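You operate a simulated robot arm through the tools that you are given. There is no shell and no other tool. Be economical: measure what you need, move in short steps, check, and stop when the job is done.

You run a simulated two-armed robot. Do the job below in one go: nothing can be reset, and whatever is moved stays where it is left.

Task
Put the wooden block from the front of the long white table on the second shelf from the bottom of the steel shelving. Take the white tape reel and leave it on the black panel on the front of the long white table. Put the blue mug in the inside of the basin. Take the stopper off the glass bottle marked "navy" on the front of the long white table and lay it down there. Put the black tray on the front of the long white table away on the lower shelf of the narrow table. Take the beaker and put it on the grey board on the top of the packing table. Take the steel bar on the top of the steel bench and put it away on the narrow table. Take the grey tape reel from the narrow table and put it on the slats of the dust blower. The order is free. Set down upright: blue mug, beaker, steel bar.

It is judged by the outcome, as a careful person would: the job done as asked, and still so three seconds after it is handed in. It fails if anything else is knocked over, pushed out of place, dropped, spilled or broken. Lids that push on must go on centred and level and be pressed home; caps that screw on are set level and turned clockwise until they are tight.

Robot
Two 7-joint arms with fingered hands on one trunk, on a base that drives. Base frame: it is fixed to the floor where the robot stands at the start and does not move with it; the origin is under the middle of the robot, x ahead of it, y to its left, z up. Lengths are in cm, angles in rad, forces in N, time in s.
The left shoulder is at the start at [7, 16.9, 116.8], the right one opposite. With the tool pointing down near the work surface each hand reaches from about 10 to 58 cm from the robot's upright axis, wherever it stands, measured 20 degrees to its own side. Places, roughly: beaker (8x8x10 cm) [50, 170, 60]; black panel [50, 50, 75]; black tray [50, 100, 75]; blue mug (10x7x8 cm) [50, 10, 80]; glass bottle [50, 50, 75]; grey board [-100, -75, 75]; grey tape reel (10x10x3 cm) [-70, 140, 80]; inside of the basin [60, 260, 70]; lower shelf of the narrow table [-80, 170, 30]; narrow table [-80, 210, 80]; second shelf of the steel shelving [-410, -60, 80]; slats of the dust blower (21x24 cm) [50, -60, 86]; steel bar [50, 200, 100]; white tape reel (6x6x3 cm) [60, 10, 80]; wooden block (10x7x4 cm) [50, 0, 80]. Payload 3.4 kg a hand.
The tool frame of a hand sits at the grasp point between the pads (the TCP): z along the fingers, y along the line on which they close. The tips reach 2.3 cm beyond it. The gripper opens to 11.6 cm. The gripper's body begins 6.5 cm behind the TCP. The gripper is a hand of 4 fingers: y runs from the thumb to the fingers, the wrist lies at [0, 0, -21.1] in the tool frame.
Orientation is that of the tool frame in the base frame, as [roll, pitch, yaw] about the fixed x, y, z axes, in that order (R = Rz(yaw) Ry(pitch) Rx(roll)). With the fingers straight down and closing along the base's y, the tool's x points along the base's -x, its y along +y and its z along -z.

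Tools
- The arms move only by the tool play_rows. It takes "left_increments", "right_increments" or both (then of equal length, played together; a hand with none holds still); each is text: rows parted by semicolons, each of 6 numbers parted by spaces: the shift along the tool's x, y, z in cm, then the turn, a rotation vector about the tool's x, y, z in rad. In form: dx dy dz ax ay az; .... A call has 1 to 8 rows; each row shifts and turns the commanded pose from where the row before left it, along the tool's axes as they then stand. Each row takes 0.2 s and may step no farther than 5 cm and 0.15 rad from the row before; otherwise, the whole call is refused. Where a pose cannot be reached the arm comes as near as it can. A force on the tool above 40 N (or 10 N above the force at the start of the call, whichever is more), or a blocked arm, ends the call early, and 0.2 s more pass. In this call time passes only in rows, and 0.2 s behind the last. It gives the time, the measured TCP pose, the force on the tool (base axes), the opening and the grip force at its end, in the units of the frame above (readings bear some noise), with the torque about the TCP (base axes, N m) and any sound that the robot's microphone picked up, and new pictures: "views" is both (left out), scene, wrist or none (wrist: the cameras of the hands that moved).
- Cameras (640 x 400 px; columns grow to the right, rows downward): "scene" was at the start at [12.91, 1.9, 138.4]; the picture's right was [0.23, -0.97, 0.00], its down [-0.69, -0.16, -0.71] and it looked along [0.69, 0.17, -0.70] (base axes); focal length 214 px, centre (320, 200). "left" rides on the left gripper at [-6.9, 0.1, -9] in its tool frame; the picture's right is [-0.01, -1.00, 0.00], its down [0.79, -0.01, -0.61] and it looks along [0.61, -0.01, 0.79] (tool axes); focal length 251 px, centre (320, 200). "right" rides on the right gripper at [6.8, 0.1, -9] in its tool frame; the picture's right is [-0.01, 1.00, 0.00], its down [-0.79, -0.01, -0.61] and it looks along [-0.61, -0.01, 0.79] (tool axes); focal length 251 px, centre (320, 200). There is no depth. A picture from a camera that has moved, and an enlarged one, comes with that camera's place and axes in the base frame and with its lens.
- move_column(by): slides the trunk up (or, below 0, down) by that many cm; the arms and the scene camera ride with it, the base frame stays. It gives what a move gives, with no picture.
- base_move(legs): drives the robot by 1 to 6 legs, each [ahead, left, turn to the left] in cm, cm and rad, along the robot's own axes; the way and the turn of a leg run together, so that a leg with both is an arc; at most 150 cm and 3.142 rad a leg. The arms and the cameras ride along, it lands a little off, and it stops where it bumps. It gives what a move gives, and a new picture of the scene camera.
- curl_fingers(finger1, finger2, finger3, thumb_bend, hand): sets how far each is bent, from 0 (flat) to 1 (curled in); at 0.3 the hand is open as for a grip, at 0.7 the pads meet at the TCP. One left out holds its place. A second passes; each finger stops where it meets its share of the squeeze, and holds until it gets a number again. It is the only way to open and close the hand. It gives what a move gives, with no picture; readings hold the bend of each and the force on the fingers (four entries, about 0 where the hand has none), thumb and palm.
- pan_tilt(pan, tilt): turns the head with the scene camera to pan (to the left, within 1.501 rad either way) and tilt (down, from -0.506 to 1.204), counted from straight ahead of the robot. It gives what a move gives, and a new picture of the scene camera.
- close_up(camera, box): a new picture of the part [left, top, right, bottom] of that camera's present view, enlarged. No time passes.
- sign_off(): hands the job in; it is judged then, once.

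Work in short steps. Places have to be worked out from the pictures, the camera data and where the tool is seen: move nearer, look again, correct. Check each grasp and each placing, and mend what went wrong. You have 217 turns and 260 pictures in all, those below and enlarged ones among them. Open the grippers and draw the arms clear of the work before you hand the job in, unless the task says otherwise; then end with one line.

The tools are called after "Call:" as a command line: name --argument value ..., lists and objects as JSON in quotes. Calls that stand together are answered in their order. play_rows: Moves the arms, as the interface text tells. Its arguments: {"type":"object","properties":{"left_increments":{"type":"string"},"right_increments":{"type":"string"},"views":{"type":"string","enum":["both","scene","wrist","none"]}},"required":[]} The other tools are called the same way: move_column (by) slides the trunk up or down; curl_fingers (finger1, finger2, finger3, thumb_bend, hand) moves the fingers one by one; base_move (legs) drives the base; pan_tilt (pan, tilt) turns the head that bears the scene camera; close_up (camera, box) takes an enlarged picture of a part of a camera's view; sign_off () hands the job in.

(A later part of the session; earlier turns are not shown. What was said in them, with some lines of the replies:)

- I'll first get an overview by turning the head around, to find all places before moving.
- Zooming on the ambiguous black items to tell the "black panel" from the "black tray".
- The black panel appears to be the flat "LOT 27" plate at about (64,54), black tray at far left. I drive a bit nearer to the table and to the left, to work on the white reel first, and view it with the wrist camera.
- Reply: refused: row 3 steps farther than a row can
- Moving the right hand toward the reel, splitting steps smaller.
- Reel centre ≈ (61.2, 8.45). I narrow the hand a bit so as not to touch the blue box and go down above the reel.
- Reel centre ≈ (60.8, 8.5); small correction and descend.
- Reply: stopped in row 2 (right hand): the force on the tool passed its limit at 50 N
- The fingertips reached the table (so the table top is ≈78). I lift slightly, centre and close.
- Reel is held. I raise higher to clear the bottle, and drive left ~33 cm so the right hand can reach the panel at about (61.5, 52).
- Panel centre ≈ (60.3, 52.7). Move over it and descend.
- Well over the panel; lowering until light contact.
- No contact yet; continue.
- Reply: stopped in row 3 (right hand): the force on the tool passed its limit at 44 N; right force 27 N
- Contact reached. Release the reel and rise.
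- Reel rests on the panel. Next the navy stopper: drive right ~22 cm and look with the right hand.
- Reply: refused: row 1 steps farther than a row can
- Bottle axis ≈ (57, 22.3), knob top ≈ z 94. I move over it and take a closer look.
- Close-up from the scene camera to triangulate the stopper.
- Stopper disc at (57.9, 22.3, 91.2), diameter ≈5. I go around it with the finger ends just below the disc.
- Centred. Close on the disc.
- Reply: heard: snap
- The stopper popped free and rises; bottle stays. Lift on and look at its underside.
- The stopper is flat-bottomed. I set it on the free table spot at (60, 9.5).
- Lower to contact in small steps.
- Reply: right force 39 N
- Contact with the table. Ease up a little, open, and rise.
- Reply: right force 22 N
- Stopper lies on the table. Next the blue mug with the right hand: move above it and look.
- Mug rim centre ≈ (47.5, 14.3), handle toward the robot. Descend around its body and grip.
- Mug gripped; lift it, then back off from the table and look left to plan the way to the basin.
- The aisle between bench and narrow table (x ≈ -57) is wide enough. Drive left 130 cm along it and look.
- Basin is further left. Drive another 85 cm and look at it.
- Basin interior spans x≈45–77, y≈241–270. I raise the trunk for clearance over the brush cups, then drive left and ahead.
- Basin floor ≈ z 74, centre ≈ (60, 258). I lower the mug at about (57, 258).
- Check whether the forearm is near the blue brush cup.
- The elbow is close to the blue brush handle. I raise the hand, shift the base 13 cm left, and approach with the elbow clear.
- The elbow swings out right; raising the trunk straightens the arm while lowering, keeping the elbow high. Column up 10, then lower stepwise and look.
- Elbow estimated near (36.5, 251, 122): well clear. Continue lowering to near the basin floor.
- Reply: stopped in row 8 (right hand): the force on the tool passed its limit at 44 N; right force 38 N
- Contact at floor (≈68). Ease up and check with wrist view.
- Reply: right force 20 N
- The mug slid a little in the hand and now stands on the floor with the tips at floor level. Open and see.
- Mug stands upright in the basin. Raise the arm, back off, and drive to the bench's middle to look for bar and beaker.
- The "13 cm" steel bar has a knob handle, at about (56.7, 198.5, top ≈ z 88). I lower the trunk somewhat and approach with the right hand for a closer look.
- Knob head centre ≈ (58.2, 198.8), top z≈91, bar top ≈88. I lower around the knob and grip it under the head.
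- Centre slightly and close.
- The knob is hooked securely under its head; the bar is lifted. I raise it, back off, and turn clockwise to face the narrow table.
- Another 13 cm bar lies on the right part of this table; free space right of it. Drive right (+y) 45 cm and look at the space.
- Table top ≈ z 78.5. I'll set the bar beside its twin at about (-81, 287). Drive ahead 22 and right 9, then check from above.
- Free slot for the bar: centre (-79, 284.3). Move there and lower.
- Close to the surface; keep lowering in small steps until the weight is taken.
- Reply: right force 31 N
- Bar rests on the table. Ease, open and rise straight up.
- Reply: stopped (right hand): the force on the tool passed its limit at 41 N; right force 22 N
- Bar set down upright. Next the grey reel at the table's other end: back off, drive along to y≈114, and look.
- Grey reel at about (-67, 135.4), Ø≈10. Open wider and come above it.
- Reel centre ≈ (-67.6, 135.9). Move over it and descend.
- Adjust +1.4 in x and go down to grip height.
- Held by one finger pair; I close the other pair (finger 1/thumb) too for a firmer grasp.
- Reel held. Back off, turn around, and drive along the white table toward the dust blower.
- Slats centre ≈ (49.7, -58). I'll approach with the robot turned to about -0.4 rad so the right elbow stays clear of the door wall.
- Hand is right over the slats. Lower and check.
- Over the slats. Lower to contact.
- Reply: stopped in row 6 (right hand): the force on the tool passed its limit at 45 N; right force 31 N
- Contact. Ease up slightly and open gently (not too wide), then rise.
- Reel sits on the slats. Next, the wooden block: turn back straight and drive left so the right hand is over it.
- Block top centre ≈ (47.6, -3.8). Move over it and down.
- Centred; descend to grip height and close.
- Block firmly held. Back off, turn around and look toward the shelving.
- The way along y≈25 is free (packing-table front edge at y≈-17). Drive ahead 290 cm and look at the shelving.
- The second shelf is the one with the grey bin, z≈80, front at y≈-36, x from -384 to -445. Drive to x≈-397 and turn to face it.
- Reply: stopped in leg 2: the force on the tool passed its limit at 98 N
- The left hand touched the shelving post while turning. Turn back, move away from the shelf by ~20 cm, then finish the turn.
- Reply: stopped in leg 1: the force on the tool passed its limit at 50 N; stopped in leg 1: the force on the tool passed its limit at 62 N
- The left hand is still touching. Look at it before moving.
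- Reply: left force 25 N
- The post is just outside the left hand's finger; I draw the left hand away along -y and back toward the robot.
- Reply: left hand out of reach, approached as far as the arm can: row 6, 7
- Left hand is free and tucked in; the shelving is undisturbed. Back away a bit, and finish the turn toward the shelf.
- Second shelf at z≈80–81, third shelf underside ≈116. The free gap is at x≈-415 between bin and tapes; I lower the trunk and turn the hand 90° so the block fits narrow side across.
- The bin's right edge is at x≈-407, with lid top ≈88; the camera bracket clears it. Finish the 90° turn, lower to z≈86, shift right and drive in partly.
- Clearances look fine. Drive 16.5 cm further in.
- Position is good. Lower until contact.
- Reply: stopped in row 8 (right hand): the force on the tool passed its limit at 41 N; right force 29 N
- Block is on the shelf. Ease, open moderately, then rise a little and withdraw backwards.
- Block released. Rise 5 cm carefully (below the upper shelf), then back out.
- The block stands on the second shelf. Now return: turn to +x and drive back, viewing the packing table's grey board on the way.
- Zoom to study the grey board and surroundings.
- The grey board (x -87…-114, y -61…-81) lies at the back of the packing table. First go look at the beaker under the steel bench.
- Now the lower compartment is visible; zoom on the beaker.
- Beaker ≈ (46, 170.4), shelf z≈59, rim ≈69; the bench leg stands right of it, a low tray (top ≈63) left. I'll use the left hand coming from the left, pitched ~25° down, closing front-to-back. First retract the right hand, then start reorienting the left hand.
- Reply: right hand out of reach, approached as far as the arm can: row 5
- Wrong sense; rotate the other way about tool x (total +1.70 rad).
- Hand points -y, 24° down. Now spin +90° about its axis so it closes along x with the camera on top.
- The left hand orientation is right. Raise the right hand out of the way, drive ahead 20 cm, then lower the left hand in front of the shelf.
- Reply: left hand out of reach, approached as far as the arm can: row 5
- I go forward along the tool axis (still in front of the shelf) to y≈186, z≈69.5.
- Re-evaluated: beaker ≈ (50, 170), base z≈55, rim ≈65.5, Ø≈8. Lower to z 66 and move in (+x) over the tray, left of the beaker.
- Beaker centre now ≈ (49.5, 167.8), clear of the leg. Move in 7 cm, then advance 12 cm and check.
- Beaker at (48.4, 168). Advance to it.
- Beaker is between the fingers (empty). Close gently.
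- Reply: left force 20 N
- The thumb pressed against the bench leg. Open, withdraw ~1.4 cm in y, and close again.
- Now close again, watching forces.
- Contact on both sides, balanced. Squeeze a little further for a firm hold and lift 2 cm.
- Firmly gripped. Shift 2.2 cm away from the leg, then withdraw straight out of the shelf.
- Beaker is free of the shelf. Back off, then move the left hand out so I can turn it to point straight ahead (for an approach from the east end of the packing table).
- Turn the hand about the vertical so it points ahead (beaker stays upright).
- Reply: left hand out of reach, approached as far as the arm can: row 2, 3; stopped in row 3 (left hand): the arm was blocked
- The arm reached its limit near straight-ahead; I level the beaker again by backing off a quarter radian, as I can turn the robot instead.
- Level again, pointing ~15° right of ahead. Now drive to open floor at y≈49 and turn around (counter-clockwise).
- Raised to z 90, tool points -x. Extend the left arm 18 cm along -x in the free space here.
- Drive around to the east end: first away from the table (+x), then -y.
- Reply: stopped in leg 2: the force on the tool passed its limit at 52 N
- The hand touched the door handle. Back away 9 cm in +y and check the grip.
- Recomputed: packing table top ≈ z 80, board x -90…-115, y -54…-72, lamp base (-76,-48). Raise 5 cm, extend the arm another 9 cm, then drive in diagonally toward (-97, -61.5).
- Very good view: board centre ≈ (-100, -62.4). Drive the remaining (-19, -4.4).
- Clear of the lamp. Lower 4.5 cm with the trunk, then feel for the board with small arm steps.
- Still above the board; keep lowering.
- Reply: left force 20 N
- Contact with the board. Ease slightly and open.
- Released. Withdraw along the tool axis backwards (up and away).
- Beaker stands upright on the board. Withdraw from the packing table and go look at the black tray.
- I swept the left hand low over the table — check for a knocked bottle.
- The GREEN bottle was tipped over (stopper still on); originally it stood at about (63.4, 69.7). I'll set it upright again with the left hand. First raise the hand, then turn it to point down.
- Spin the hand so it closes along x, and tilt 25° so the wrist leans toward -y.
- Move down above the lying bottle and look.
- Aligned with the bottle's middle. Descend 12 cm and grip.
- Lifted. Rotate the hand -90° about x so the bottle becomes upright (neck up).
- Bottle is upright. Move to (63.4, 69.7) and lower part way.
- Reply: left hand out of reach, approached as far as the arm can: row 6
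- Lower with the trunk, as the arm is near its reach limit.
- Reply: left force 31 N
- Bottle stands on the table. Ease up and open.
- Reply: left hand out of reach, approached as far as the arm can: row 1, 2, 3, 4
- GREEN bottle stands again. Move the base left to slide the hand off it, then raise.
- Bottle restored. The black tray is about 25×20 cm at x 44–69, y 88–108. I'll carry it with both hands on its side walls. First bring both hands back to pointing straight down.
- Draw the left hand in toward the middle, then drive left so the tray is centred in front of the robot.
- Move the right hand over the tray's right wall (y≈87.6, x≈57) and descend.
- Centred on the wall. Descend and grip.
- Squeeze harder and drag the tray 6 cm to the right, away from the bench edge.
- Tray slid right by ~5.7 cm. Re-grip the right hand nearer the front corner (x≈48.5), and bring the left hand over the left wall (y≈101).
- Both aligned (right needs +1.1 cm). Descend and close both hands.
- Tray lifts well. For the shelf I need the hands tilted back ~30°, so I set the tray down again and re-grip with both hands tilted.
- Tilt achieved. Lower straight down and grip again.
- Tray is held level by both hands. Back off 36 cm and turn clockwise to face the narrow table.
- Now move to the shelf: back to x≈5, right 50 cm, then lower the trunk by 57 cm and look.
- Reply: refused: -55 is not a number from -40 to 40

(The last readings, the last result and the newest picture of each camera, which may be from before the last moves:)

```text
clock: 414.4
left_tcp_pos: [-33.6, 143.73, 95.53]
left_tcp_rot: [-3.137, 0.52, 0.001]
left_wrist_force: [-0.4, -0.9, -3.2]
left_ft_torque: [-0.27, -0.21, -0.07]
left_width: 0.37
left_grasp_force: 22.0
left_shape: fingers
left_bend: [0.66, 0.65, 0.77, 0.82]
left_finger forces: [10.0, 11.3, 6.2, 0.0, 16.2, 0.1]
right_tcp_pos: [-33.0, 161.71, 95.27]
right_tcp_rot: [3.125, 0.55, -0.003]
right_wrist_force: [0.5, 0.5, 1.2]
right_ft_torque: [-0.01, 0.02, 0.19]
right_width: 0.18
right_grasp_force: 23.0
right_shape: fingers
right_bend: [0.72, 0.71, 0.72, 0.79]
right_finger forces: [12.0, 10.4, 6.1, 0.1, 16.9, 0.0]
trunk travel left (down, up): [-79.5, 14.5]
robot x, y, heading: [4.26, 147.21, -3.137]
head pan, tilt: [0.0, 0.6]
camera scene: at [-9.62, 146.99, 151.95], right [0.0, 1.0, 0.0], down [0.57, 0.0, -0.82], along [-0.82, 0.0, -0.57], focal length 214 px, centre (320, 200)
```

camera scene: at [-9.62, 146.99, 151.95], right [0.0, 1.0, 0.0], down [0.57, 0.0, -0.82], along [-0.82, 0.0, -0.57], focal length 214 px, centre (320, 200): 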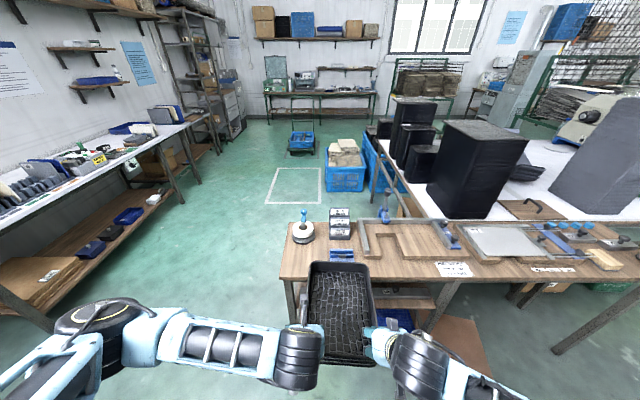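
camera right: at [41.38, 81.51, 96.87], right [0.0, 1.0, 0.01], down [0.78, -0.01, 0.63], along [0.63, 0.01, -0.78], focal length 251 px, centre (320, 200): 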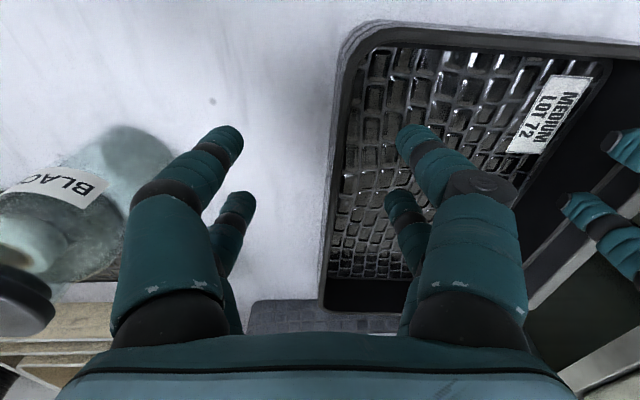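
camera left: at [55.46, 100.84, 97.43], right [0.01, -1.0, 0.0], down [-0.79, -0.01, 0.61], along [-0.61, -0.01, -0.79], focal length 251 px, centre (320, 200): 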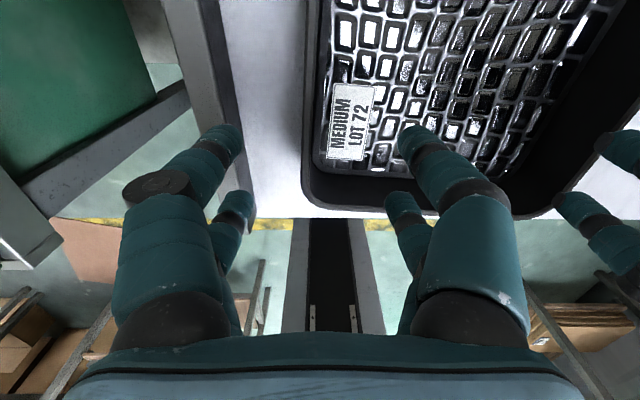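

Lower in two steps.

Call:
move_column --by -40

Call:
move_column --by -14

Call:
pan_tilt --pan -0.1 --tilt 0.6

Call:
close_up --camera "scene" --box '[220, 150, 460, 320]'

```text
clock: 418.2
left_tcp_pos: [-33.57, 143.88, 55.47]
left_tcp_rot: [-3.137, 0.518, 0.002]
left_wrist_force: [0.1, -1.1, -3.0]
left_ft_torque: [-0.3, -0.2, -0.09]
left_width: 0.37
left_grasp_force: 21.9
left_shape: fingers
left_bend: [0.66, 0.65, 0.77, 0.82]
left_finger forces: [10.2, 11.3, 6.1, 0.0, 16.1, 0.0]
right_tcp_pos: [-33.17, 161.64, 55.31]
right_tcp_rot: [3.124, 0.552, -0.003]
right_wrist_force: [0.8, 1.5, 1.1]
right_ft_torque: [0.01, 0.03, 0.18]
right_width: 0.15
right_grasp_force: 22.4
right_shape: fingers
right_bend: [0.72, 0.71, 0.72, 0.79]
right_finger forces: [11.9, 10.3, 6.1, 0.0, 17.0, 0.0]
trunk travel left (down, up): [-39.5, 54.5]
robot x, y, heading: [4.24, 147.23, -3.139]
head pan, tilt: [0.0, 0.6]
```

```text
clock: 419.9
left_tcp_pos: [-33.46, 143.79, 41.5]
left_tcp_rot: [-3.138, 0.519, -0.001]
left_wrist_force: [-1.7, -1.3, -1.6]
left_ft_torque: [-0.3, -0.19, -0.05]
left_width: 0.37
left_grasp_force: 21.6
left_shape: fingers
left_bend: [0.66, 0.65, 0.77, 0.82]
left_finger forces: [10.2, 11.4, 6.1, 0.0, 16.1, 0.0]
right_tcp_pos: [-33.04, 161.69, 41.29]
right_tcp_rot: [3.125, 0.551, -0.002]
right_wrist_force: [0.5, 1.0, 0.6]
right_ft_torque: [-0.01, 0.02, 0.2]
right_width: 0.15
right_grasp_force: 22.7
right_shape: fingers
right_bend: [0.72, 0.71, 0.72, 0.79]
right_finger forces: [11.9, 10.3, 6.1, 0.1, 17.0, 0.0]
trunk travel left (down, up): [-25.5, 68.5]
robot x, y, heading: [4.23, 147.05, -3.143]
head pan, tilt: [0.0, 0.6]
```

```text
clock: 420.6
left_tcp_pos: [-33.46, 143.88, 41.56]
left_tcp_rot: [-3.139, 0.519, 0.003]
left_wrist_force: [-0.5, -0.4, -3.2]
left_ft_torque: [-0.29, -0.25, -0.08]
left_width: 0.36
left_grasp_force: 21.5
left_shape: fingers
left_bend: [0.66, 0.65, 0.77, 0.82]
left_finger forces: [10.2, 11.3, 6.1, 0.0, 16.1, 0.0]
right_tcp_pos: [-33.03, 161.66, 41.3]
right_tcp_rot: [3.123, 0.551, -0.002]
right_wrist_force: [0.5, 1.3, 0.8]
right_ft_torque: [-0.01, 0.01, 0.18]
right_width: 0.17
right_grasp_force: 23.1
right_shape: fingers
right_bend: [0.72, 0.71, 0.72, 0.79]
right_finger forces: [11.8, 10.3, 6.1, 0.0, 17.0, 0.0]
trunk travel left (down, up): [-25.5, 68.5]
robot x, y, heading: [4.34, 146.73, -3.137]
head pan, tilt: [-0.099, 0.6]
camera scene: at [-9.56, 147.87, 97.95], right [0.1, 1.0, 0.0], down [0.56, -0.05, -0.82], along [-0.82, 0.08, -0.57], focal length 214 px, centre (320, 200)
```

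scene: 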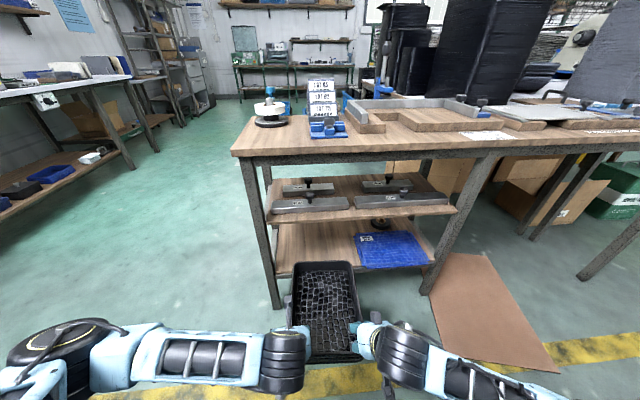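

```text
2.35 times, centred on (340, 235) of scene
camera zoom: at [-9.56, 147.87, 97.95], right [0.1, 1.0, 0.0], down [0.56, -0.05, -0.82], along [-0.82, 0.08, -0.57], focal length 505 px, centre (273, 118)
```

zoom: 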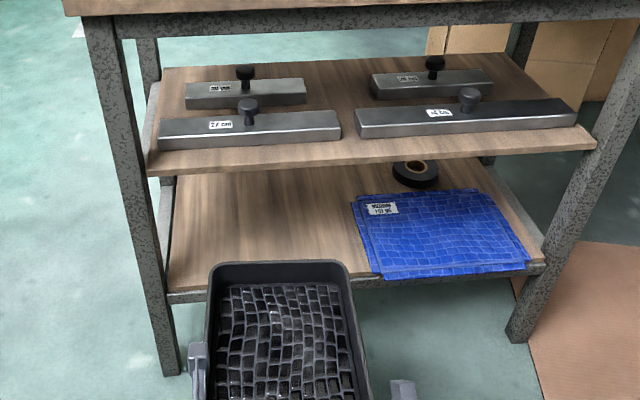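

Lower shelf top ≈ z 27, mid-shelf underside ≈ 50; free y 136–170. Lower 6.8 cm more and drive the tray in, first 22 cm.

Call:
move_column --by -6.8

Call:
base_move --legs '[[22, -0.6, 0]]'

Call:
close_up --camera "scene" --box '[200, 180, 480, 380]'

```text
clock: 421.6
left_tcp_pos: [-33.52, 143.77, 34.79]
left_tcp_rot: [-3.139, 0.518, 0.0]
left_wrist_force: [-0.8, -0.5, -2.5]
left_ft_torque: [-0.31, -0.2, -0.06]
left_width: 0.41
left_grasp_force: 21.1
left_shape: fingers
left_bend: [0.66, 0.65, 0.77, 0.82]
left_finger forces: [10.2, 11.4, 6.1, 0.0, 16.1, 0.0]
right_tcp_pos: [-33.07, 161.69, 34.6]
right_tcp_rot: [3.127, 0.551, -0.001]
right_wrist_force: [0.7, 1.4, 1.0]
right_ft_torque: [0.0, 0.02, 0.18]
right_width: 0.19
right_grasp_force: 22.9
right_shape: fingers
right_bend: [0.72, 0.71, 0.72, 0.79]
right_finger forces: [11.9, 10.4, 6.1, 0.1, 17.0, 0.0]
trunk travel left (down, up): [-18.7, 75.3]
robot x, y, heading: [4.25, 147.0, -3.141]
head pan, tilt: [-0.099, 0.6]
```

```text
clock: 423.3
left_tcp_pos: [-55.32, 144.18, 34.69]
left_tcp_rot: [-3.139, 0.518, 0.003]
left_wrist_force: [-0.2, -0.3, -3.2]
left_ft_torque: [-0.27, -0.19, -0.06]
left_width: 0.39
left_grasp_force: 22.3
left_shape: fingers
left_bend: [0.66, 0.65, 0.77, 0.82]
left_finger forces: [10.1, 11.3, 6.0, 0.0, 16.1, 0.0]
right_tcp_pos: [-55.07, 161.96, 34.49]
right_tcp_rot: [3.126, 0.551, 0.003]
right_wrist_force: [0.3, 1.1, 0.8]
right_ft_torque: [-0.02, 0.05, 0.17]
right_width: 0.16
right_grasp_force: 22.8
right_shape: fingers
right_bend: [0.72, 0.71, 0.72, 0.79]
right_finger forces: [12.0, 10.4, 6.1, 0.1, 17.0, 0.0]
trunk travel left (down, up): [-18.7, 75.3]
robot x, y, heading: [-17.62, 147.78, -3.136]
head pan, tilt: [-0.099, 0.6]
camera scene: at [-31.48, 148.34, 91.15], right [0.09, 1.0, 0.0], down [0.56, -0.05, -0.82], along [-0.82, 0.08, -0.57], focal length 214 px, centre (320, 200)
```

scene: 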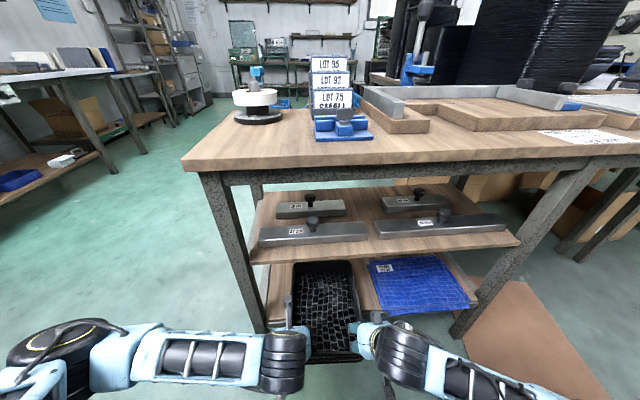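

```text
2.00 times, centred on (340, 280) of scene
camera zoom: at [-31.48, 148.34, 91.15], right [0.09, 1.0, 0.0], down [0.56, -0.05, -0.82], along [-0.82, 0.08, -0.57], focal length 429 px, centre (280, 40)
```

zoom: 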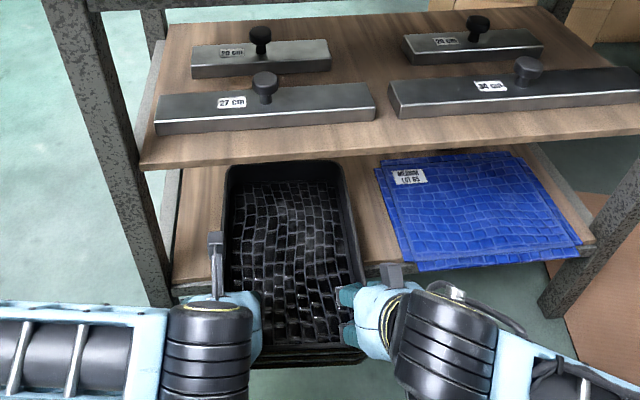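

Going in well. Drive 9 cm further.

Call:
base_move --legs '[[5, 0, 0], [4.2, 0, 0]]'

Call:
close_up --camera "scene" --box '[200, 220, 480, 400]'

```text
clock: 424.7
left_tcp_pos: [-64.61, 143.97, 34.77]
left_tcp_rot: [-3.139, 0.517, 0.006]
left_wrist_force: [-0.9, -1.1, -2.6]
left_ft_torque: [-0.32, -0.17, -0.07]
left_width: 0.38
left_grasp_force: 21.9
left_shape: fingers
left_bend: [0.66, 0.65, 0.77, 0.82]
left_finger forces: [10.3, 11.4, 6.2, 0.1, 16.2, 0.0]
right_tcp_pos: [-64.31, 162.04, 34.49]
right_tcp_rot: [3.125, 0.55, 0.003]
right_wrist_force: [0.3, 0.4, 0.2]
right_ft_torque: [-0.04, 0.04, 0.17]
right_width: 0.16
right_grasp_force: 22.5
right_shape: fingers
right_bend: [0.72, 0.71, 0.72, 0.79]
right_finger forces: [12.0, 10.4, 6.1, 0.0, 17.0, 0.0]
trunk travel left (down, up): [-18.7, 75.3]
robot x, y, heading: [-26.55, 147.24, -3.138]
head pan, tilt: [-0.099, 0.6]
camera scene: at [-40.75, 148.26, 91.15], right [0.09, 1.0, 0.0], down [0.56, -0.05, -0.82], along [-0.82, 0.08, -0.57], focal length 214 px, centre (320, 200)
```

scene: 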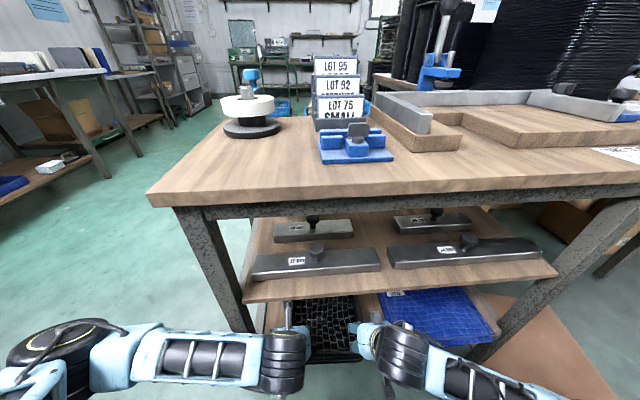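

```text
2.22 times, centred on (340, 310) of scene
camera zoom: at [-40.75, 148.26, 91.15], right [0.09, 1.0, 0.0], down [0.56, -0.05, -0.82], along [-0.82, 0.08, -0.57], focal length 477 px, centre (276, -44)
```

zoom: 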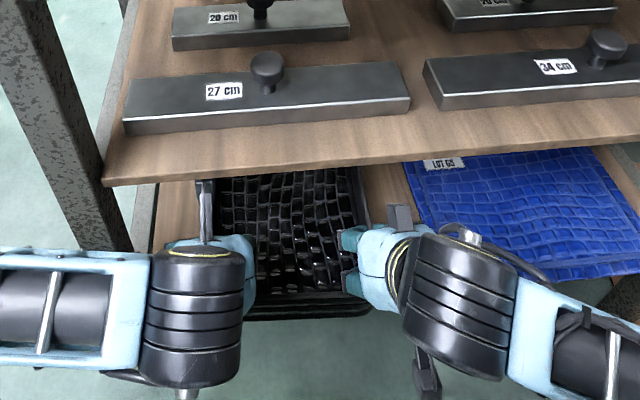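

Lower onto the shelf step by step.

Call:
move_column --by -2

Call:
move_column --by -0.6

Call:
move_column --by -0.5

```text
clock: 425.4
left_tcp_pos: [-64.61, 143.98, 32.74]
left_tcp_rot: [-3.137, 0.518, 0.005]
left_wrist_force: [0.0, -1.2, -3.6]
left_ft_torque: [-0.31, -0.19, -0.06]
left_width: 0.37
left_grasp_force: 21.8
left_shape: fingers
left_bend: [0.66, 0.65, 0.77, 0.82]
left_finger forces: [10.0, 11.2, 6.2, 0.0, 16.5, 0.1]
right_tcp_pos: [-64.33, 161.96, 32.44]
right_tcp_rot: [3.125, 0.55, 0.003]
right_wrist_force: [0.8, -0.3, 1.7]
right_ft_torque: [-0.01, 0.0, 0.19]
right_width: 0.15
right_grasp_force: 22.8
right_shape: fingers
right_bend: [0.72, 0.71, 0.72, 0.79]
right_finger forces: [12.0, 10.6, 6.0, 0.1, 16.7, 0.0]
trunk travel left (down, up): [-16.7, 77.3]
robot x, y, heading: [-26.45, 147.52, -3.137]
head pan, tilt: [-0.099, 0.6]
```

```text
clock: 425.9
left_tcp_pos: [-64.69, 143.98, 32.18]
left_tcp_rot: [-3.138, 0.519, 0.004]
left_wrist_force: [-1.6, -0.8, -4.2]
left_ft_torque: [-0.3, -0.2, -0.06]
left_width: 0.38
left_grasp_force: 22.2
left_shape: fingers
left_bend: [0.66, 0.65, 0.77, 0.82]
left_finger forces: [10.0, 11.3, 6.3, 0.0, 16.2, 0.1]
right_tcp_pos: [-64.29, 161.98, 31.94]
right_tcp_rot: [3.126, 0.552, 0.002]
right_wrist_force: [1.0, 0.9, 1.9]
right_ft_torque: [-0.02, 0.06, 0.15]
right_width: 0.15
right_grasp_force: 23.1
right_shape: fingers
right_bend: [0.72, 0.71, 0.72, 0.79]
right_finger forces: [12.1, 10.6, 6.0, 0.0, 16.8, 0.0]
trunk travel left (down, up): [-16.1, 77.9]
robot x, y, heading: [-26.88, 147.21, -3.139]
head pan, tilt: [-0.099, 0.6]
```

```text
clock: 426.5
left_tcp_pos: [-64.65, 144.05, 31.6]
left_tcp_rot: [-3.137, 0.518, 0.007]
left_wrist_force: [-0.9, -0.6, -2.8]
left_ft_torque: [-0.31, -0.2, -0.08]
left_width: 0.38
left_grasp_force: 22.0
left_shape: fingers
left_bend: [0.66, 0.65, 0.77, 0.82]
left_finger forces: [10.2, 11.4, 6.3, 0.0, 16.3, 0.0]
right_tcp_pos: [-64.3, 162.0, 31.38]
right_tcp_rot: [3.126, 0.553, 0.002]
right_wrist_force: [0.2, 0.5, 1.6]
right_ft_torque: [-0.03, 0.06, 0.17]
right_width: 0.14
right_grasp_force: 23.2
right_shape: fingers
right_bend: [0.72, 0.71, 0.72, 0.79]
right_finger forces: [11.9, 10.4, 6.0, 0.0, 16.8, 0.0]
trunk travel left (down, up): [-15.6, 78.4]
robot x, y, heading: [-26.75, 147.37, -3.13]
head pan, tilt: [-0.099, 0.6]
```

No contact yet; continue.

Call:
move_column --by -0.6

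Call:
move_column --by -0.6

Call:
move_column --by -0.6

```text
clock: 427.0
left_tcp_pos: [-64.77, 144.01, 31.01]
left_tcp_rot: [-3.139, 0.519, 0.006]
left_wrist_force: [-0.9, -0.3, -2.9]
left_ft_torque: [-0.28, -0.07, -0.07]
left_width: 0.38
left_grasp_force: 22.1
left_shape: fingers
left_bend: [0.66, 0.65, 0.77, 0.82]
left_finger forces: [11.0, 10.6, 5.0, 0.1, 16.9, 0.0]
right_tcp_pos: [-64.33, 161.9, 30.83]
right_tcp_rot: [3.126, 0.552, 0.002]
right_wrist_force: [-0.1, 1.4, 1.7]
right_ft_torque: [-0.01, 0.15, 0.14]
right_width: 0.17
right_grasp_force: 23.3
right_shape: fingers
right_bend: [0.71, 0.71, 0.72, 0.79]
right_finger forces: [11.5, 11.1, 6.9, 0.0, 16.1, 0.0]
trunk travel left (down, up): [-15.0, 79.0]
robot x, y, heading: [-26.68, 147.75, -3.133]
head pan, tilt: [-0.099, 0.6]
```

```text
clock: 427.6
left_tcp_pos: [-64.79, 144.08, 30.73]
left_tcp_rot: [-3.137, 0.525, 0.007]
left_wrist_force: [-2.7, -1.1, 17.4]
left_ft_torque: [-0.56, 0.02, -0.07]
left_width: 0.46
left_grasp_force: 25.3
left_shape: fingers
left_bend: [0.66, 0.65, 0.77, 0.84]
left_finger forces: [12.1, 12.3, 7.7, 0.0, 18.2, 0.0]
right_tcp_pos: [-64.34, 162.01, 30.6]
right_tcp_rot: [3.126, 0.56, 0.001]
right_wrist_force: [0.8, 6.0, 26.4]
right_ft_torque: [-0.12, 0.14, 0.21]
right_width: 0.14
right_grasp_force: 29.1
right_shape: fingers
right_bend: [0.72, 0.72, 0.73, 0.8]
right_finger forces: [14.2, 12.6, 9.3, 0.0, 22.1, 0.1]
trunk travel left (down, up): [-14.4, 79.6]
robot x, y, heading: [-27.25, 147.23, -3.134]
head pan, tilt: [-0.099, 0.6]
```

```text
clock: 428.0
left_tcp_pos: [-64.71, 144.14, 30.53]
left_tcp_rot: [-3.132, 0.529, 0.006]
left_wrist_force: [0.8, -0.4, 18.3]
left_ft_torque: [-0.56, -0.2, 0.02]
left_width: 0.5
left_grasp_force: 27.4
left_shape: fingers
left_bend: [0.65, 0.64, 0.78, 0.87]
left_finger forces: [12.5, 12.9, 9.8, 0.1, 19.1, 0.1]
right_tcp_pos: [-64.39, 162.0, 30.36]
right_tcp_rot: [3.124, 0.566, -0.001]
right_wrist_force: [5.3, 7.7, 23.9]
right_ft_torque: [-0.17, -0.19, 0.23]
right_width: 0.21
right_grasp_force: 30.9
right_shape: fingers
right_bend: [0.72, 0.72, 0.74, 0.83]
right_finger forces: [16.2, 11.7, 7.8, 0.1, 25.2, 0.0]
trunk travel left (down, up): [-14.1, 79.9]
robot x, y, heading: [-26.78, 147.53, -3.139]
head pan, tilt: [-0.099, 0.6]
stopped: the force on the tool passed its limit at 44 N (the readings are from after the stop); the commanded pose is now the measured one
```

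Tray rests on the shelf. Ease up slightly, slide 2.2 cm further in, then release both hands.

Call:
move_column --by 0.8

Call:
base_move --legs '[[2.2, 0, 0]]'

Call:
curl_fingers --hand "right" --finger1 0.5 --finger2 0.5 --finger3 0.5 --thumb_bend 0.5

Call:
curl_fingers --hand "left" --finger1 0.5 --finger2 0.5 --finger3 0.5 --thumb_bend 0.5

Call:
close_up --camera "scene" --box '[200, 220, 480, 400]'

```text
clock: 428.6
left_tcp_pos: [-64.73, 144.14, 31.05]
left_tcp_rot: [-3.136, 0.52, 0.005]
left_wrist_force: [-1.0, -0.2, -3.6]
left_ft_torque: [-0.31, -0.12, -0.01]
left_width: 0.53
left_grasp_force: 21.3
left_shape: fingers
left_bend: [0.65, 0.64, 0.78, 0.86]
left_finger forces: [10.3, 10.7, 5.9, 0.0, 16.4, 0.1]
right_tcp_pos: [-64.4, 161.89, 30.77]
right_tcp_rot: [3.128, 0.554, 0.0]
right_wrist_force: [1.4, 0.7, 1.3]
right_ft_torque: [-0.01, -0.05, 0.16]
right_width: 0.25
right_grasp_force: 24.0
right_shape: fingers
right_bend: [0.71, 0.71, 0.73, 0.82]
right_finger forces: [12.6, 10.7, 5.7, 0.0, 17.7, 0.0]
trunk travel left (down, up): [-14.9, 79.1]
robot x, y, heading: [-26.63, 147.5, -3.137]
head pan, tilt: [-0.099, 0.6]
```

```text
clock: 429.4
left_tcp_pos: [-67.02, 144.13, 31.02]
left_tcp_rot: [-3.134, 0.522, 0.006]
left_wrist_force: [-1.3, -2.0, -2.9]
left_ft_torque: [-0.33, -0.15, 0.01]
left_width: 0.54
left_grasp_force: 21.4
left_shape: fingers
left_bend: [0.65, 0.64, 0.78, 0.86]
left_finger forces: [10.8, 10.9, 5.7, 0.0, 16.1, 0.0]
right_tcp_pos: [-66.53, 161.96, 30.94]
right_tcp_rot: [3.125, 0.557, 0.0]
right_wrist_force: [0.8, 1.3, -0.1]
right_ft_torque: [0.0, -0.04, 0.2]
right_width: 0.27
right_grasp_force: 23.0
right_shape: fingers
right_bend: [0.71, 0.71, 0.73, 0.82]
right_finger forces: [12.3, 10.4, 5.8, 0.0, 18.1, 0.0]
trunk travel left (down, up): [-14.9, 79.1]
robot x, y, heading: [-29.26, 147.29, -3.13]
head pan, tilt: [-0.099, 0.6]
camera scene: at [-42.96, 148.26, 87.34], right [0.09, 1.0, 0.0], down [0.56, -0.05, -0.82], along [-0.82, 0.08, -0.57], focal length 214 px, centre (320, 200)
```

scene: 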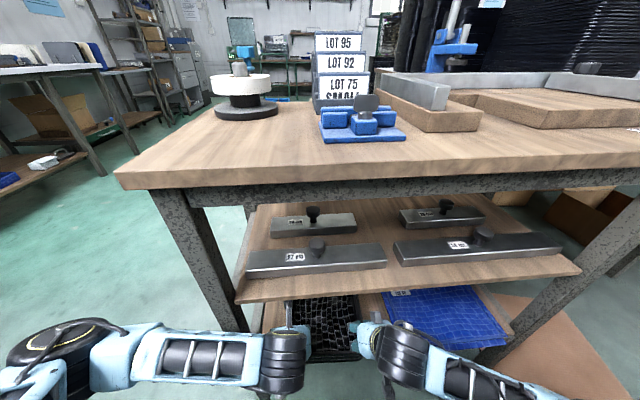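

```text
clock: 430.4
left_tcp_pos: [-66.92, 144.16, 30.96]
left_tcp_rot: [-3.135, 0.522, 0.006]
left_wrist_force: [0.4, -0.7, -2.5]
left_ft_torque: [-0.31, -0.16, 0.0]
left_width: 0.51
left_grasp_force: 22.1
left_shape: fingers
left_bend: [0.65, 0.64, 0.78, 0.86]
left_finger forces: [10.1, 11.2, 5.7, 0.0, 16.7, 0.0]
right_tcp_pos: [-66.51, 161.99, 30.93]
right_tcp_rot: [3.125, 0.556, 0.0]
right_wrist_force: [-1.0, 0.4, 1.5]
right_ft_torque: [-0.04, -0.01, 0.03]
right_width: 5.67
right_grasp_force: 0.6
right_shape: fingers
right_bend: [0.51, 0.5, 0.5, 0.5]
right_finger forces: [1.2, 0.1, 0.0, 0.0, 0.0, 0.1]
trunk travel left (down, up): [-14.9, 79.1]
robot x, y, heading: [-28.92, 147.37, -3.136]
head pan, tilt: [-0.099, 0.6]
```

```text
clock: 431.4
left_tcp_pos: [-66.94, 144.19, 31.01]
left_tcp_rot: [-3.134, 0.522, 0.006]
left_wrist_force: [-0.2, -0.5, 0.2]
left_ft_torque: [-0.04, -0.03, 0.01]
left_width: 5.76
left_grasp_force: 0.1
left_shape: fingers
left_bend: [0.5, 0.5, 0.5, 0.5]
left_finger forces: [0.1, 0.0, 0.0, 0.0, 0.0, 0.0]
right_tcp_pos: [-66.65, 161.92, 30.88]
right_tcp_rot: [3.125, 0.557, -0.002]
right_wrist_force: [-0.6, -0.4, 0.5]
right_ft_torque: [0.0, -0.01, 0.02]
right_width: 5.76
right_grasp_force: 0.1
right_shape: fingers
right_bend: [0.5, 0.5, 0.5, 0.5]
right_finger forces: [0.1, 0.0, 0.0, 0.0, 0.0, 0.1]
trunk travel left (down, up): [-14.9, 79.1]
robot x, y, heading: [-29.1, 147.56, -3.132]
head pan, tilt: [-0.099, 0.6]
```

```text
2.22 times, centred on (340, 310) of scene
camera zoom: at [-42.94, 148.26, 87.35], right [0.09, 1.0, 0.0], down [0.56, -0.05, -0.82], along [-0.82, 0.08, -0.57], focal length 477 px, centre (276, -44)
```

zoom: 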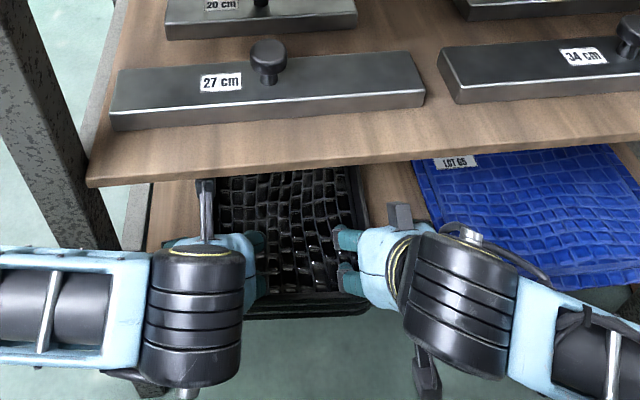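

Released. Lift the hands 4 cm straight up, then pull back and up.

Call:
play_rows --left_increments "-1 0 -1.74 0 0 0;-1 0 -1.74 0 0 0;0 0 -2 0 0 0;0.8 0 -1.5 0 0 0;2.5 0 -2 0 0 0" --right_increments "-1 0 -1.74 0 0 0;-1 0 -1.74 0 0 0;0 0 -2 0 0 0;0.8 0 -1.5 0 0 0;2.5 0 -2 0 0 0" --views "none"

Call:
close_up --camera "scene" --box '[200, 220, 480, 400]'

```text
clock: 432.2
left_tcp_pos: [-65.88, 144.08, 36.51]
left_tcp_rot: [3.139, 0.508, 0.002]
left_wrist_force: [-3.6, 0.5, -19.0]
left_ft_torque: [0.01, -0.9, -0.01]
left_width: 5.78
left_grasp_force: 0.0
left_shape: fingers
left_bend: [0.5, 0.5, 0.5, 0.5]
left_finger forces: [0.1, 0.0, 0.1, 0.0, 0.0, 0.1]
right_tcp_pos: [-66.43, 161.74, 35.81]
right_tcp_rot: [3.126, 0.556, 0.001]
right_wrist_force: [-0.4, -0.2, -0.8]
right_ft_torque: [-0.01, -0.03, -0.02]
right_width: 5.77
right_grasp_force: 0.1
right_shape: fingers
right_bend: [0.5, 0.5, 0.5, 0.5]
right_finger forces: [0.1, 0.0, 0.0, 0.0, 0.0, 0.0]
right hand out of reach, approached as far as the arm can: row 3, 4
trunk travel left (down, up): [-14.9, 79.1]
robot x, y, heading: [-28.92, 147.42, -3.136]
head pan, tilt: [-0.099, 0.6]
stopped in row 4 (left hand): the force on the tool passed its limit at 58 N (the readings are from after the stop); the commanded pose is now the measured one
```

```text
2.22 times, centred on (340, 310) of scene
camera zoom: at [-43.13, 148.27, 87.28], right [0.09, 1.0, 0.0], down [0.56, -0.05, -0.82], along [-0.82, 0.08, -0.57], focal length 477 px, centre (276, -44)
```

zoom: 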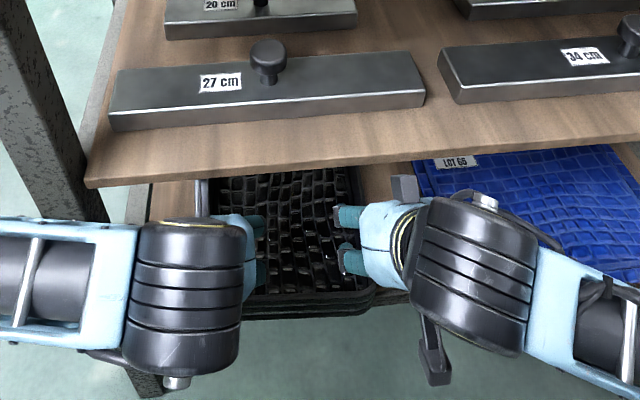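

The left camera touched the shelf above; lower the left hand 0.8 cm, then back the base out.

Call:
play_rows --left_increments "0.45 0 0.75 0 0 0" --views "none"

Call:
base_move --legs '[[-5, 0, 0], [-25, 0, 0]]'

Call:
close_up --camera "scene" --box '[200, 150, 480, 350]'

```text
clock: 432.6
left_tcp_pos: [-65.84, 144.34, 35.83]
left_tcp_rot: [3.14, 0.513, 0.003]
left_wrist_force: [-0.4, 0.5, 0.4]
left_ft_torque: [0.0, 0.03, 0.04]
left_width: 5.77
left_grasp_force: 0.0
left_shape: fingers
left_bend: [0.5, 0.5, 0.5, 0.5]
left_finger forces: [0.0, 0.0, 0.1, 0.0, 0.1, 0.0]
right_tcp_pos: [-66.39, 161.56, 35.89]
right_tcp_rot: [3.126, 0.557, 0.0]
right_wrist_force: [0.4, 0.1, 0.3]
right_ft_torque: [-0.01, 0.01, 0.01]
right_width: 5.78
right_grasp_force: 0.0
right_shape: fingers
right_bend: [0.5, 0.5, 0.5, 0.5]
right_finger forces: [0.0, 0.0, 0.1, 0.0, 0.0, 0.1]
trunk travel left (down, up): [-14.9, 79.1]
robot x, y, heading: [-29.04, 147.74, -3.135]
head pan, tilt: [-0.099, 0.6]
```

```text
clock: 435.0
left_tcp_pos: [-36.0, 144.55, 35.85]
left_tcp_rot: [3.141, 0.512, 0.002]
left_wrist_force: [0.2, 0.1, 0.1]
left_ft_torque: [-0.01, 0.0, 0.02]
left_width: 5.78
left_grasp_force: 0.1
left_shape: fingers
left_bend: [0.5, 0.5, 0.5, 0.5]
left_finger forces: [0.0, 0.1, 0.0, 0.1, 0.1, 0.1]
right_tcp_pos: [-36.42, 161.8, 35.87]
right_tcp_rot: [3.127, 0.556, -0.002]
right_wrist_force: [0.4, 0.2, -1.0]
right_ft_torque: [-0.02, 0.02, -0.03]
right_width: 5.75
right_grasp_force: 0.1
right_shape: fingers
right_bend: [0.5, 0.5, 0.5, 0.5]
right_finger forces: [0.0, 0.1, 0.1, 0.0, 0.0, 0.0]
trunk travel left (down, up): [-14.9, 79.1]
robot x, y, heading: [0.81, 147.59, -3.135]
head pan, tilt: [-0.099, 0.6]
camera scene: at [-12.93, 148.45, 87.35], right [0.1, 1.0, 0.0], down [0.56, -0.05, -0.82], along [-0.82, 0.08, -0.57], focal length 214 px, centre (320, 200)
```

scene: 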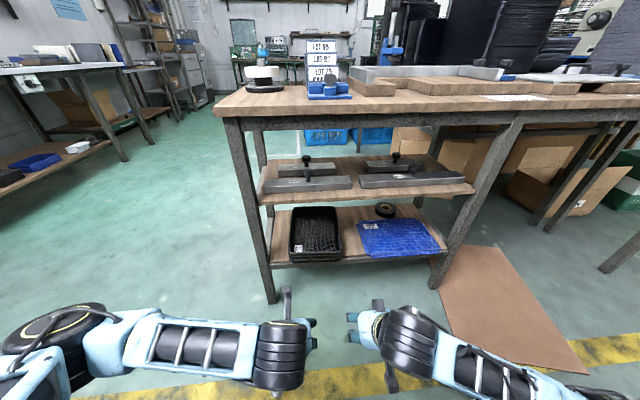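

```text
2.00 times, centred on (340, 250) of scene
camera zoom: at [-12.93, 148.45, 87.35], right [0.1, 1.0, 0.0], down [0.56, -0.05, -0.82], along [-0.82, 0.08, -0.57], focal length 429 px, centre (280, 100)
```

zoom: 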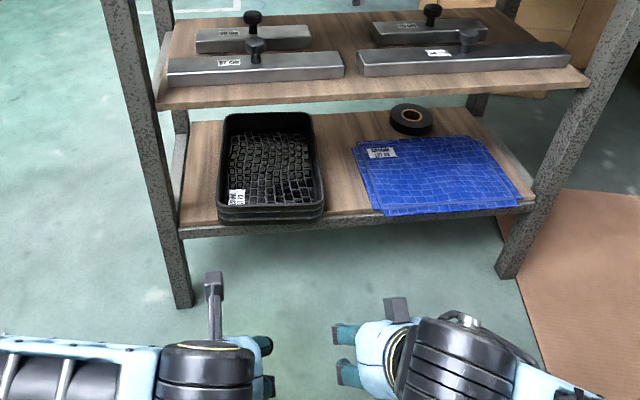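

The tray lies on the lower shelf. Raise the trunk and turn back for a final check of the white table.

Call:
move_column --by 40

Call:
move_column --by 38

Call:
base_move --legs '[[10, 0, 0], [0, 60, 0], [0, 0, 1.571], [0, 0, 1.571]]'

Call:
pan_tilt --pan -0.3 --tilt 0.7

```text
clock: 438.8
left_tcp_pos: [-35.9, 144.41, 75.82]
left_tcp_rot: [3.141, 0.514, 0.002]
left_wrist_force: [-0.3, 0.0, 0.1]
left_ft_torque: [0.01, 0.02, -0.04]
left_width: 5.79
left_grasp_force: 0.0
left_shape: fingers
left_bend: [0.5, 0.5, 0.5, 0.5]
left_finger forces: [0.1, 0.0, 0.1, 0.1, 0.0, 0.0]
right_tcp_pos: [-36.4, 161.89, 75.9]
right_tcp_rot: [3.126, 0.557, -0.001]
right_wrist_force: [-0.3, -0.3, 0.4]
right_ft_torque: [0.0, -0.01, 0.04]
right_width: 5.77
right_grasp_force: 0.1
right_shape: fingers
right_bend: [0.5, 0.5, 0.5, 0.5]
right_finger forces: [0.0, 0.0, 0.0, 0.0, 0.0, 0.0]
trunk travel left (down, up): [-54.9, 39.1]
robot x, y, heading: [0.93, 147.68, -3.141]
head pan, tilt: [-0.099, 0.6]
```

```text
clock: 442.5
left_tcp_pos: [-36.0, 144.48, 113.91]
left_tcp_rot: [-3.141, 0.513, 0.001]
left_wrist_force: [0.6, -0.2, 0.1]
left_ft_torque: [-0.04, 0.02, -0.03]
left_width: 5.78
left_grasp_force: 0.1
left_shape: fingers
left_bend: [0.5, 0.5, 0.5, 0.5]
left_finger forces: [0.0, 0.1, 0.1, 0.0, 0.1, 0.0]
right_tcp_pos: [-36.41, 161.92, 113.92]
right_tcp_rot: [3.127, 0.557, -0.003]
right_wrist_force: [0.0, 0.9, -0.3]
right_ft_torque: [-0.02, -0.03, -0.03]
right_width: 5.77
right_grasp_force: 0.0
right_shape: fingers
right_bend: [0.5, 0.5, 0.5, 0.5]
right_finger forces: [0.0, 0.0, 0.0, 0.0, 0.0, 0.0]
trunk travel left (down, up): [-92.9, 1.1]
robot x, y, heading: [0.82, 147.67, -3.139]
head pan, tilt: [-0.099, 0.6]
```

```text
clock: 454.3
left_tcp_pos: [26.8, 90.21, 113.8]
left_tcp_rot: [-3.141, 0.513, 3.123]
left_wrist_force: [-0.6, 0.1, 0.5]
left_ft_torque: [0.02, -0.02, -0.02]
left_width: 5.78
left_grasp_force: 0.1
left_shape: fingers
left_bend: [0.5, 0.5, 0.5, 0.5]
left_finger forces: [0.0, 0.0, 0.0, 0.0, 0.0, 0.0]
right_tcp_pos: [26.9, 72.79, 113.9]
right_tcp_rot: [3.126, 0.557, 3.117]
right_wrist_force: [-1.0, 0.9, 0.0]
right_ft_torque: [0.02, 0.0, -0.02]
right_width: 5.76
right_grasp_force: 0.2
right_shape: fingers
right_bend: [0.5, 0.5, 0.5, 0.5]
right_finger forces: [0.0, 0.1, 0.0, 0.1, 0.0, 0.0]
trunk travel left (down, up): [-92.9, 1.1]
robot x, y, heading: [-10.07, 87.89, -0.019]
head pan, tilt: [-0.099, 0.6]
camera scene: at [3.71, 86.72, 165.35], right [-0.12, -0.99, 0.0], down [-0.56, 0.07, -0.82], along [0.82, -0.1, -0.57], focal length 214 px, centre (320, 200)
```

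scene: 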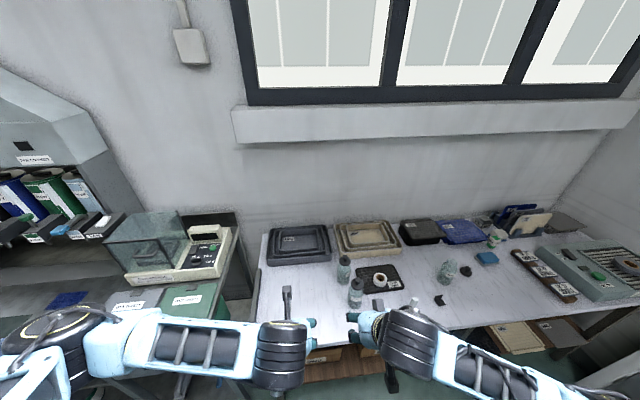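

```text
clock: 455.0
left_tcp_pos: [26.83, 90.27, 113.77]
left_tcp_rot: [-3.14, 0.513, 3.122]
left_wrist_force: [-0.5, 0.3, 0.8]
left_ft_torque: [0.0, 0.01, 0.01]
left_width: 5.79
left_grasp_force: 0.0
left_shape: fingers
left_bend: [0.5, 0.5, 0.5, 0.5]
left_finger forces: [0.0, 0.0, 0.0, 0.0, 0.1, 0.1]
right_tcp_pos: [26.92, 72.87, 114.01]
right_tcp_rot: [3.126, 0.557, 3.116]
right_wrist_force: [-0.6, 0.1, -0.3]
right_ft_torque: [-0.01, 0.01, 0.0]
right_width: 5.78
right_grasp_force: 0.2
right_shape: fingers
right_bend: [0.5, 0.5, 0.5, 0.5]
right_finger forces: [0.0, 0.0, 0.1, 0.0, 0.0, 0.0]
trunk travel left (down, up): [-92.9, 1.1]
robot x, y, heading: [-9.65, 87.61, -0.019]
head pan, tilt: [-0.3, 0.7]
camera scene: at [3.01, 85.14, 164.49], right [-0.31, -0.95, 0.0], down [-0.61, 0.2, -0.77], along [0.73, -0.24, -0.64], focal length 214 px, centre (320, 200)
```

scene: 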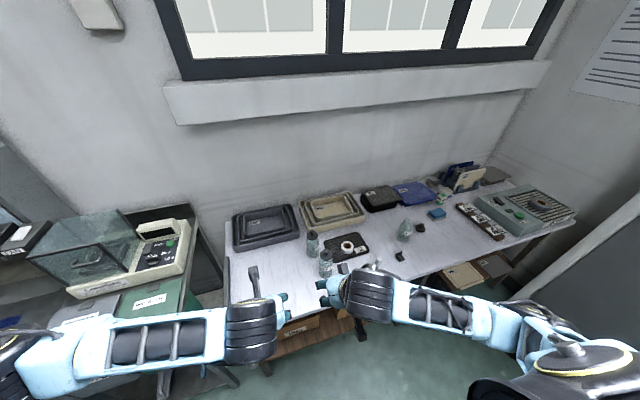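

Call:
close_up --camera "scene" --box '[280, 180, 460, 290]'

Call:
close_up --camera "scene" --box '[420, 150, 590, 260]'

```text
3.56 times, centred on (370, 235) of scene
camera zoom: at [3.01, 85.14, 164.49], right [-0.31, -0.95, 0.0], down [-0.61, 0.2, -0.77], along [0.73, -0.24, -0.64], focal length 763 px, centre (142, 76)
```

zoom: 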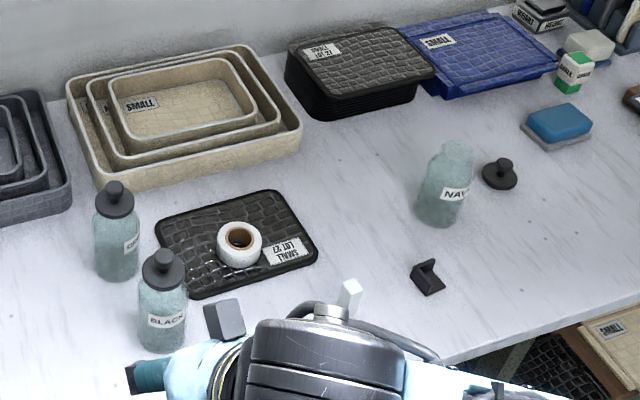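

```text
3.64 times, centred on (505, 205) of scene
camera zoom: at [3.01, 85.14, 164.49], right [-0.31, -0.95, 0.0], down [-0.61, 0.2, -0.77], along [0.73, -0.24, -0.64], focal length 780 px, centre (-353, 182)
```

zoom: 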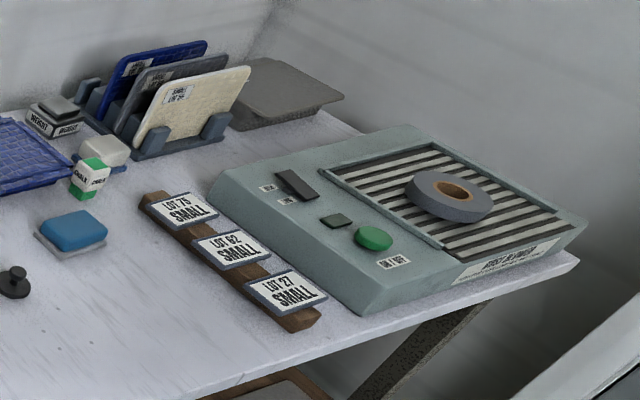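

Everything is in order. Open both grippers fully (arms are clear of the work) and hand in.

Call:
curl_fingers --hand "left" --finger1 0.3 --finger2 0.3 --finger3 0.3 --thumb_bend 0.3

Call:
curl_fingers --hand "right" --finger1 0.3 --finger2 0.3 --finger3 0.3 --thumb_bend 0.3

Call:
base_move --legs '[[-8, 0, 0]]'

```text
clock: 456.0
left_tcp_pos: [26.81, 90.3, 113.82]
left_tcp_rot: [3.141, 0.513, 3.123]
left_wrist_force: [1.0, 0.1, 0.5]
left_ft_torque: [0.01, 0.0, 0.02]
left_width: 11.67
left_grasp_force: 0.1
left_shape: fingers
left_bend: [0.3, 0.3, 0.3, 0.3]
left_finger forces: [0.0, 0.0, 0.1, 0.0, 0.0, 0.0]
right_tcp_pos: [27.01, 72.86, 113.99]
right_tcp_rot: [3.124, 0.557, 3.117]
right_wrist_force: [0.2, 0.0, -0.2]
right_ft_torque: [0.0, -0.03, 0.01]
right_width: 5.77
right_grasp_force: 0.0
right_shape: fingers
right_bend: [0.5, 0.5, 0.5, 0.5]
right_finger forces: [0.1, 0.0, 0.0, 0.0, 0.0, 0.1]
trunk travel left (down, up): [-92.9, 1.1]
robot x, y, heading: [-10.1, 87.92, -0.018]
head pan, tilt: [-0.3, 0.7]
```

```text
clock: 457.0
left_tcp_pos: [26.84, 90.43, 113.83]
left_tcp_rot: [-3.141, 0.514, 3.122]
left_wrist_force: [-0.7, 0.8, -0.5]
left_ft_torque: [0.02, -0.03, 0.01]
left_width: 11.62
left_grasp_force: 0.1
left_shape: fingers
left_bend: [0.3, 0.3, 0.3, 0.3]
left_finger forces: [0.0, 0.0, 0.0, 0.1, 0.0, 0.1]
right_tcp_pos: [27.01, 72.84, 113.86]
right_tcp_rot: [3.125, 0.557, 3.117]
right_wrist_force: [0.0, 0.3, -0.4]
right_ft_torque: [-0.02, 0.0, 0.01]
right_width: 11.65
right_grasp_force: 0.1
right_shape: fingers
right_bend: [0.3, 0.3, 0.3, 0.3]
right_finger forces: [0.0, 0.0, 0.0, 0.0, 0.1, 0.0]
trunk travel left (down, up): [-92.9, 1.1]
robot x, y, heading: [-10.06, 87.92, -0.019]
head pan, tilt: [-0.3, 0.7]
```

```text
clock: 458.1
left_tcp_pos: [19.36, 90.4, 113.51]
left_tcp_rot: [3.141, 0.507, 3.123]
left_wrist_force: [0.6, -0.2, -0.2]
left_ft_torque: [-0.04, 0.02, -0.02]
left_width: 11.65
left_grasp_force: 0.0
left_shape: fingers
left_bend: [0.3, 0.3, 0.3, 0.3]
left_finger forces: [0.0, 0.0, 0.1, 0.0, 0.1, 0.1]
right_tcp_pos: [19.53, 73.01, 113.78]
right_tcp_rot: [3.126, 0.552, 3.118]
right_wrist_force: [1.4, 0.5, 0.3]
right_ft_torque: [-0.03, -0.01, 0.0]
right_width: 11.67
right_grasp_force: 0.1
right_shape: fingers
right_bend: [0.3, 0.3, 0.3, 0.3]
right_finger forces: [0.1, 0.0, 0.0, 0.0, 0.0, 0.1]
trunk travel left (down, up): [-92.9, 1.1]
robot x, y, heading: [-17.93, 88.13, -0.013]
head pan, tilt: [-0.3, 0.7]
camera scene: at [-4.15, 85.26, 164.4], right [-0.31, -0.95, 0.0], down [-0.62, 0.2, -0.76], along [0.72, -0.24, -0.65], focal length 214 px, centre (320, 200)
```

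scene: 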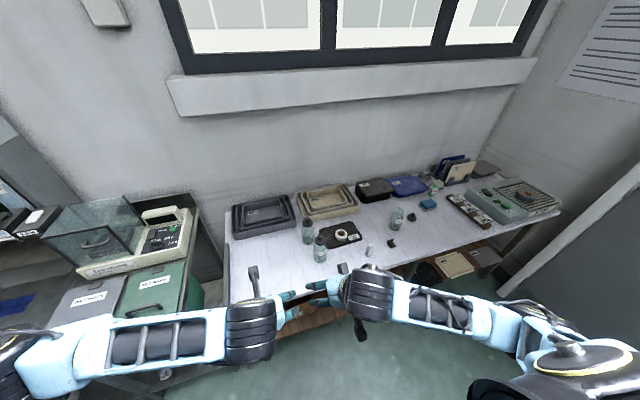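

All eight items are placed, grippers open and arms clear; I hand the job in.

Call:
sign_off

```text
The job is handed in.
```

All eight items are where you asked and the job is handed in, but I knocked over the bottle marked "green" on the way. It fell while I was turning with the left hand low over the white table. Its stopper stayed on, and I stood it back up within about 1 cm of its old spot. The left hand also touched a post of the steel shelving and the door handle, and I saw nothing shifted by either.
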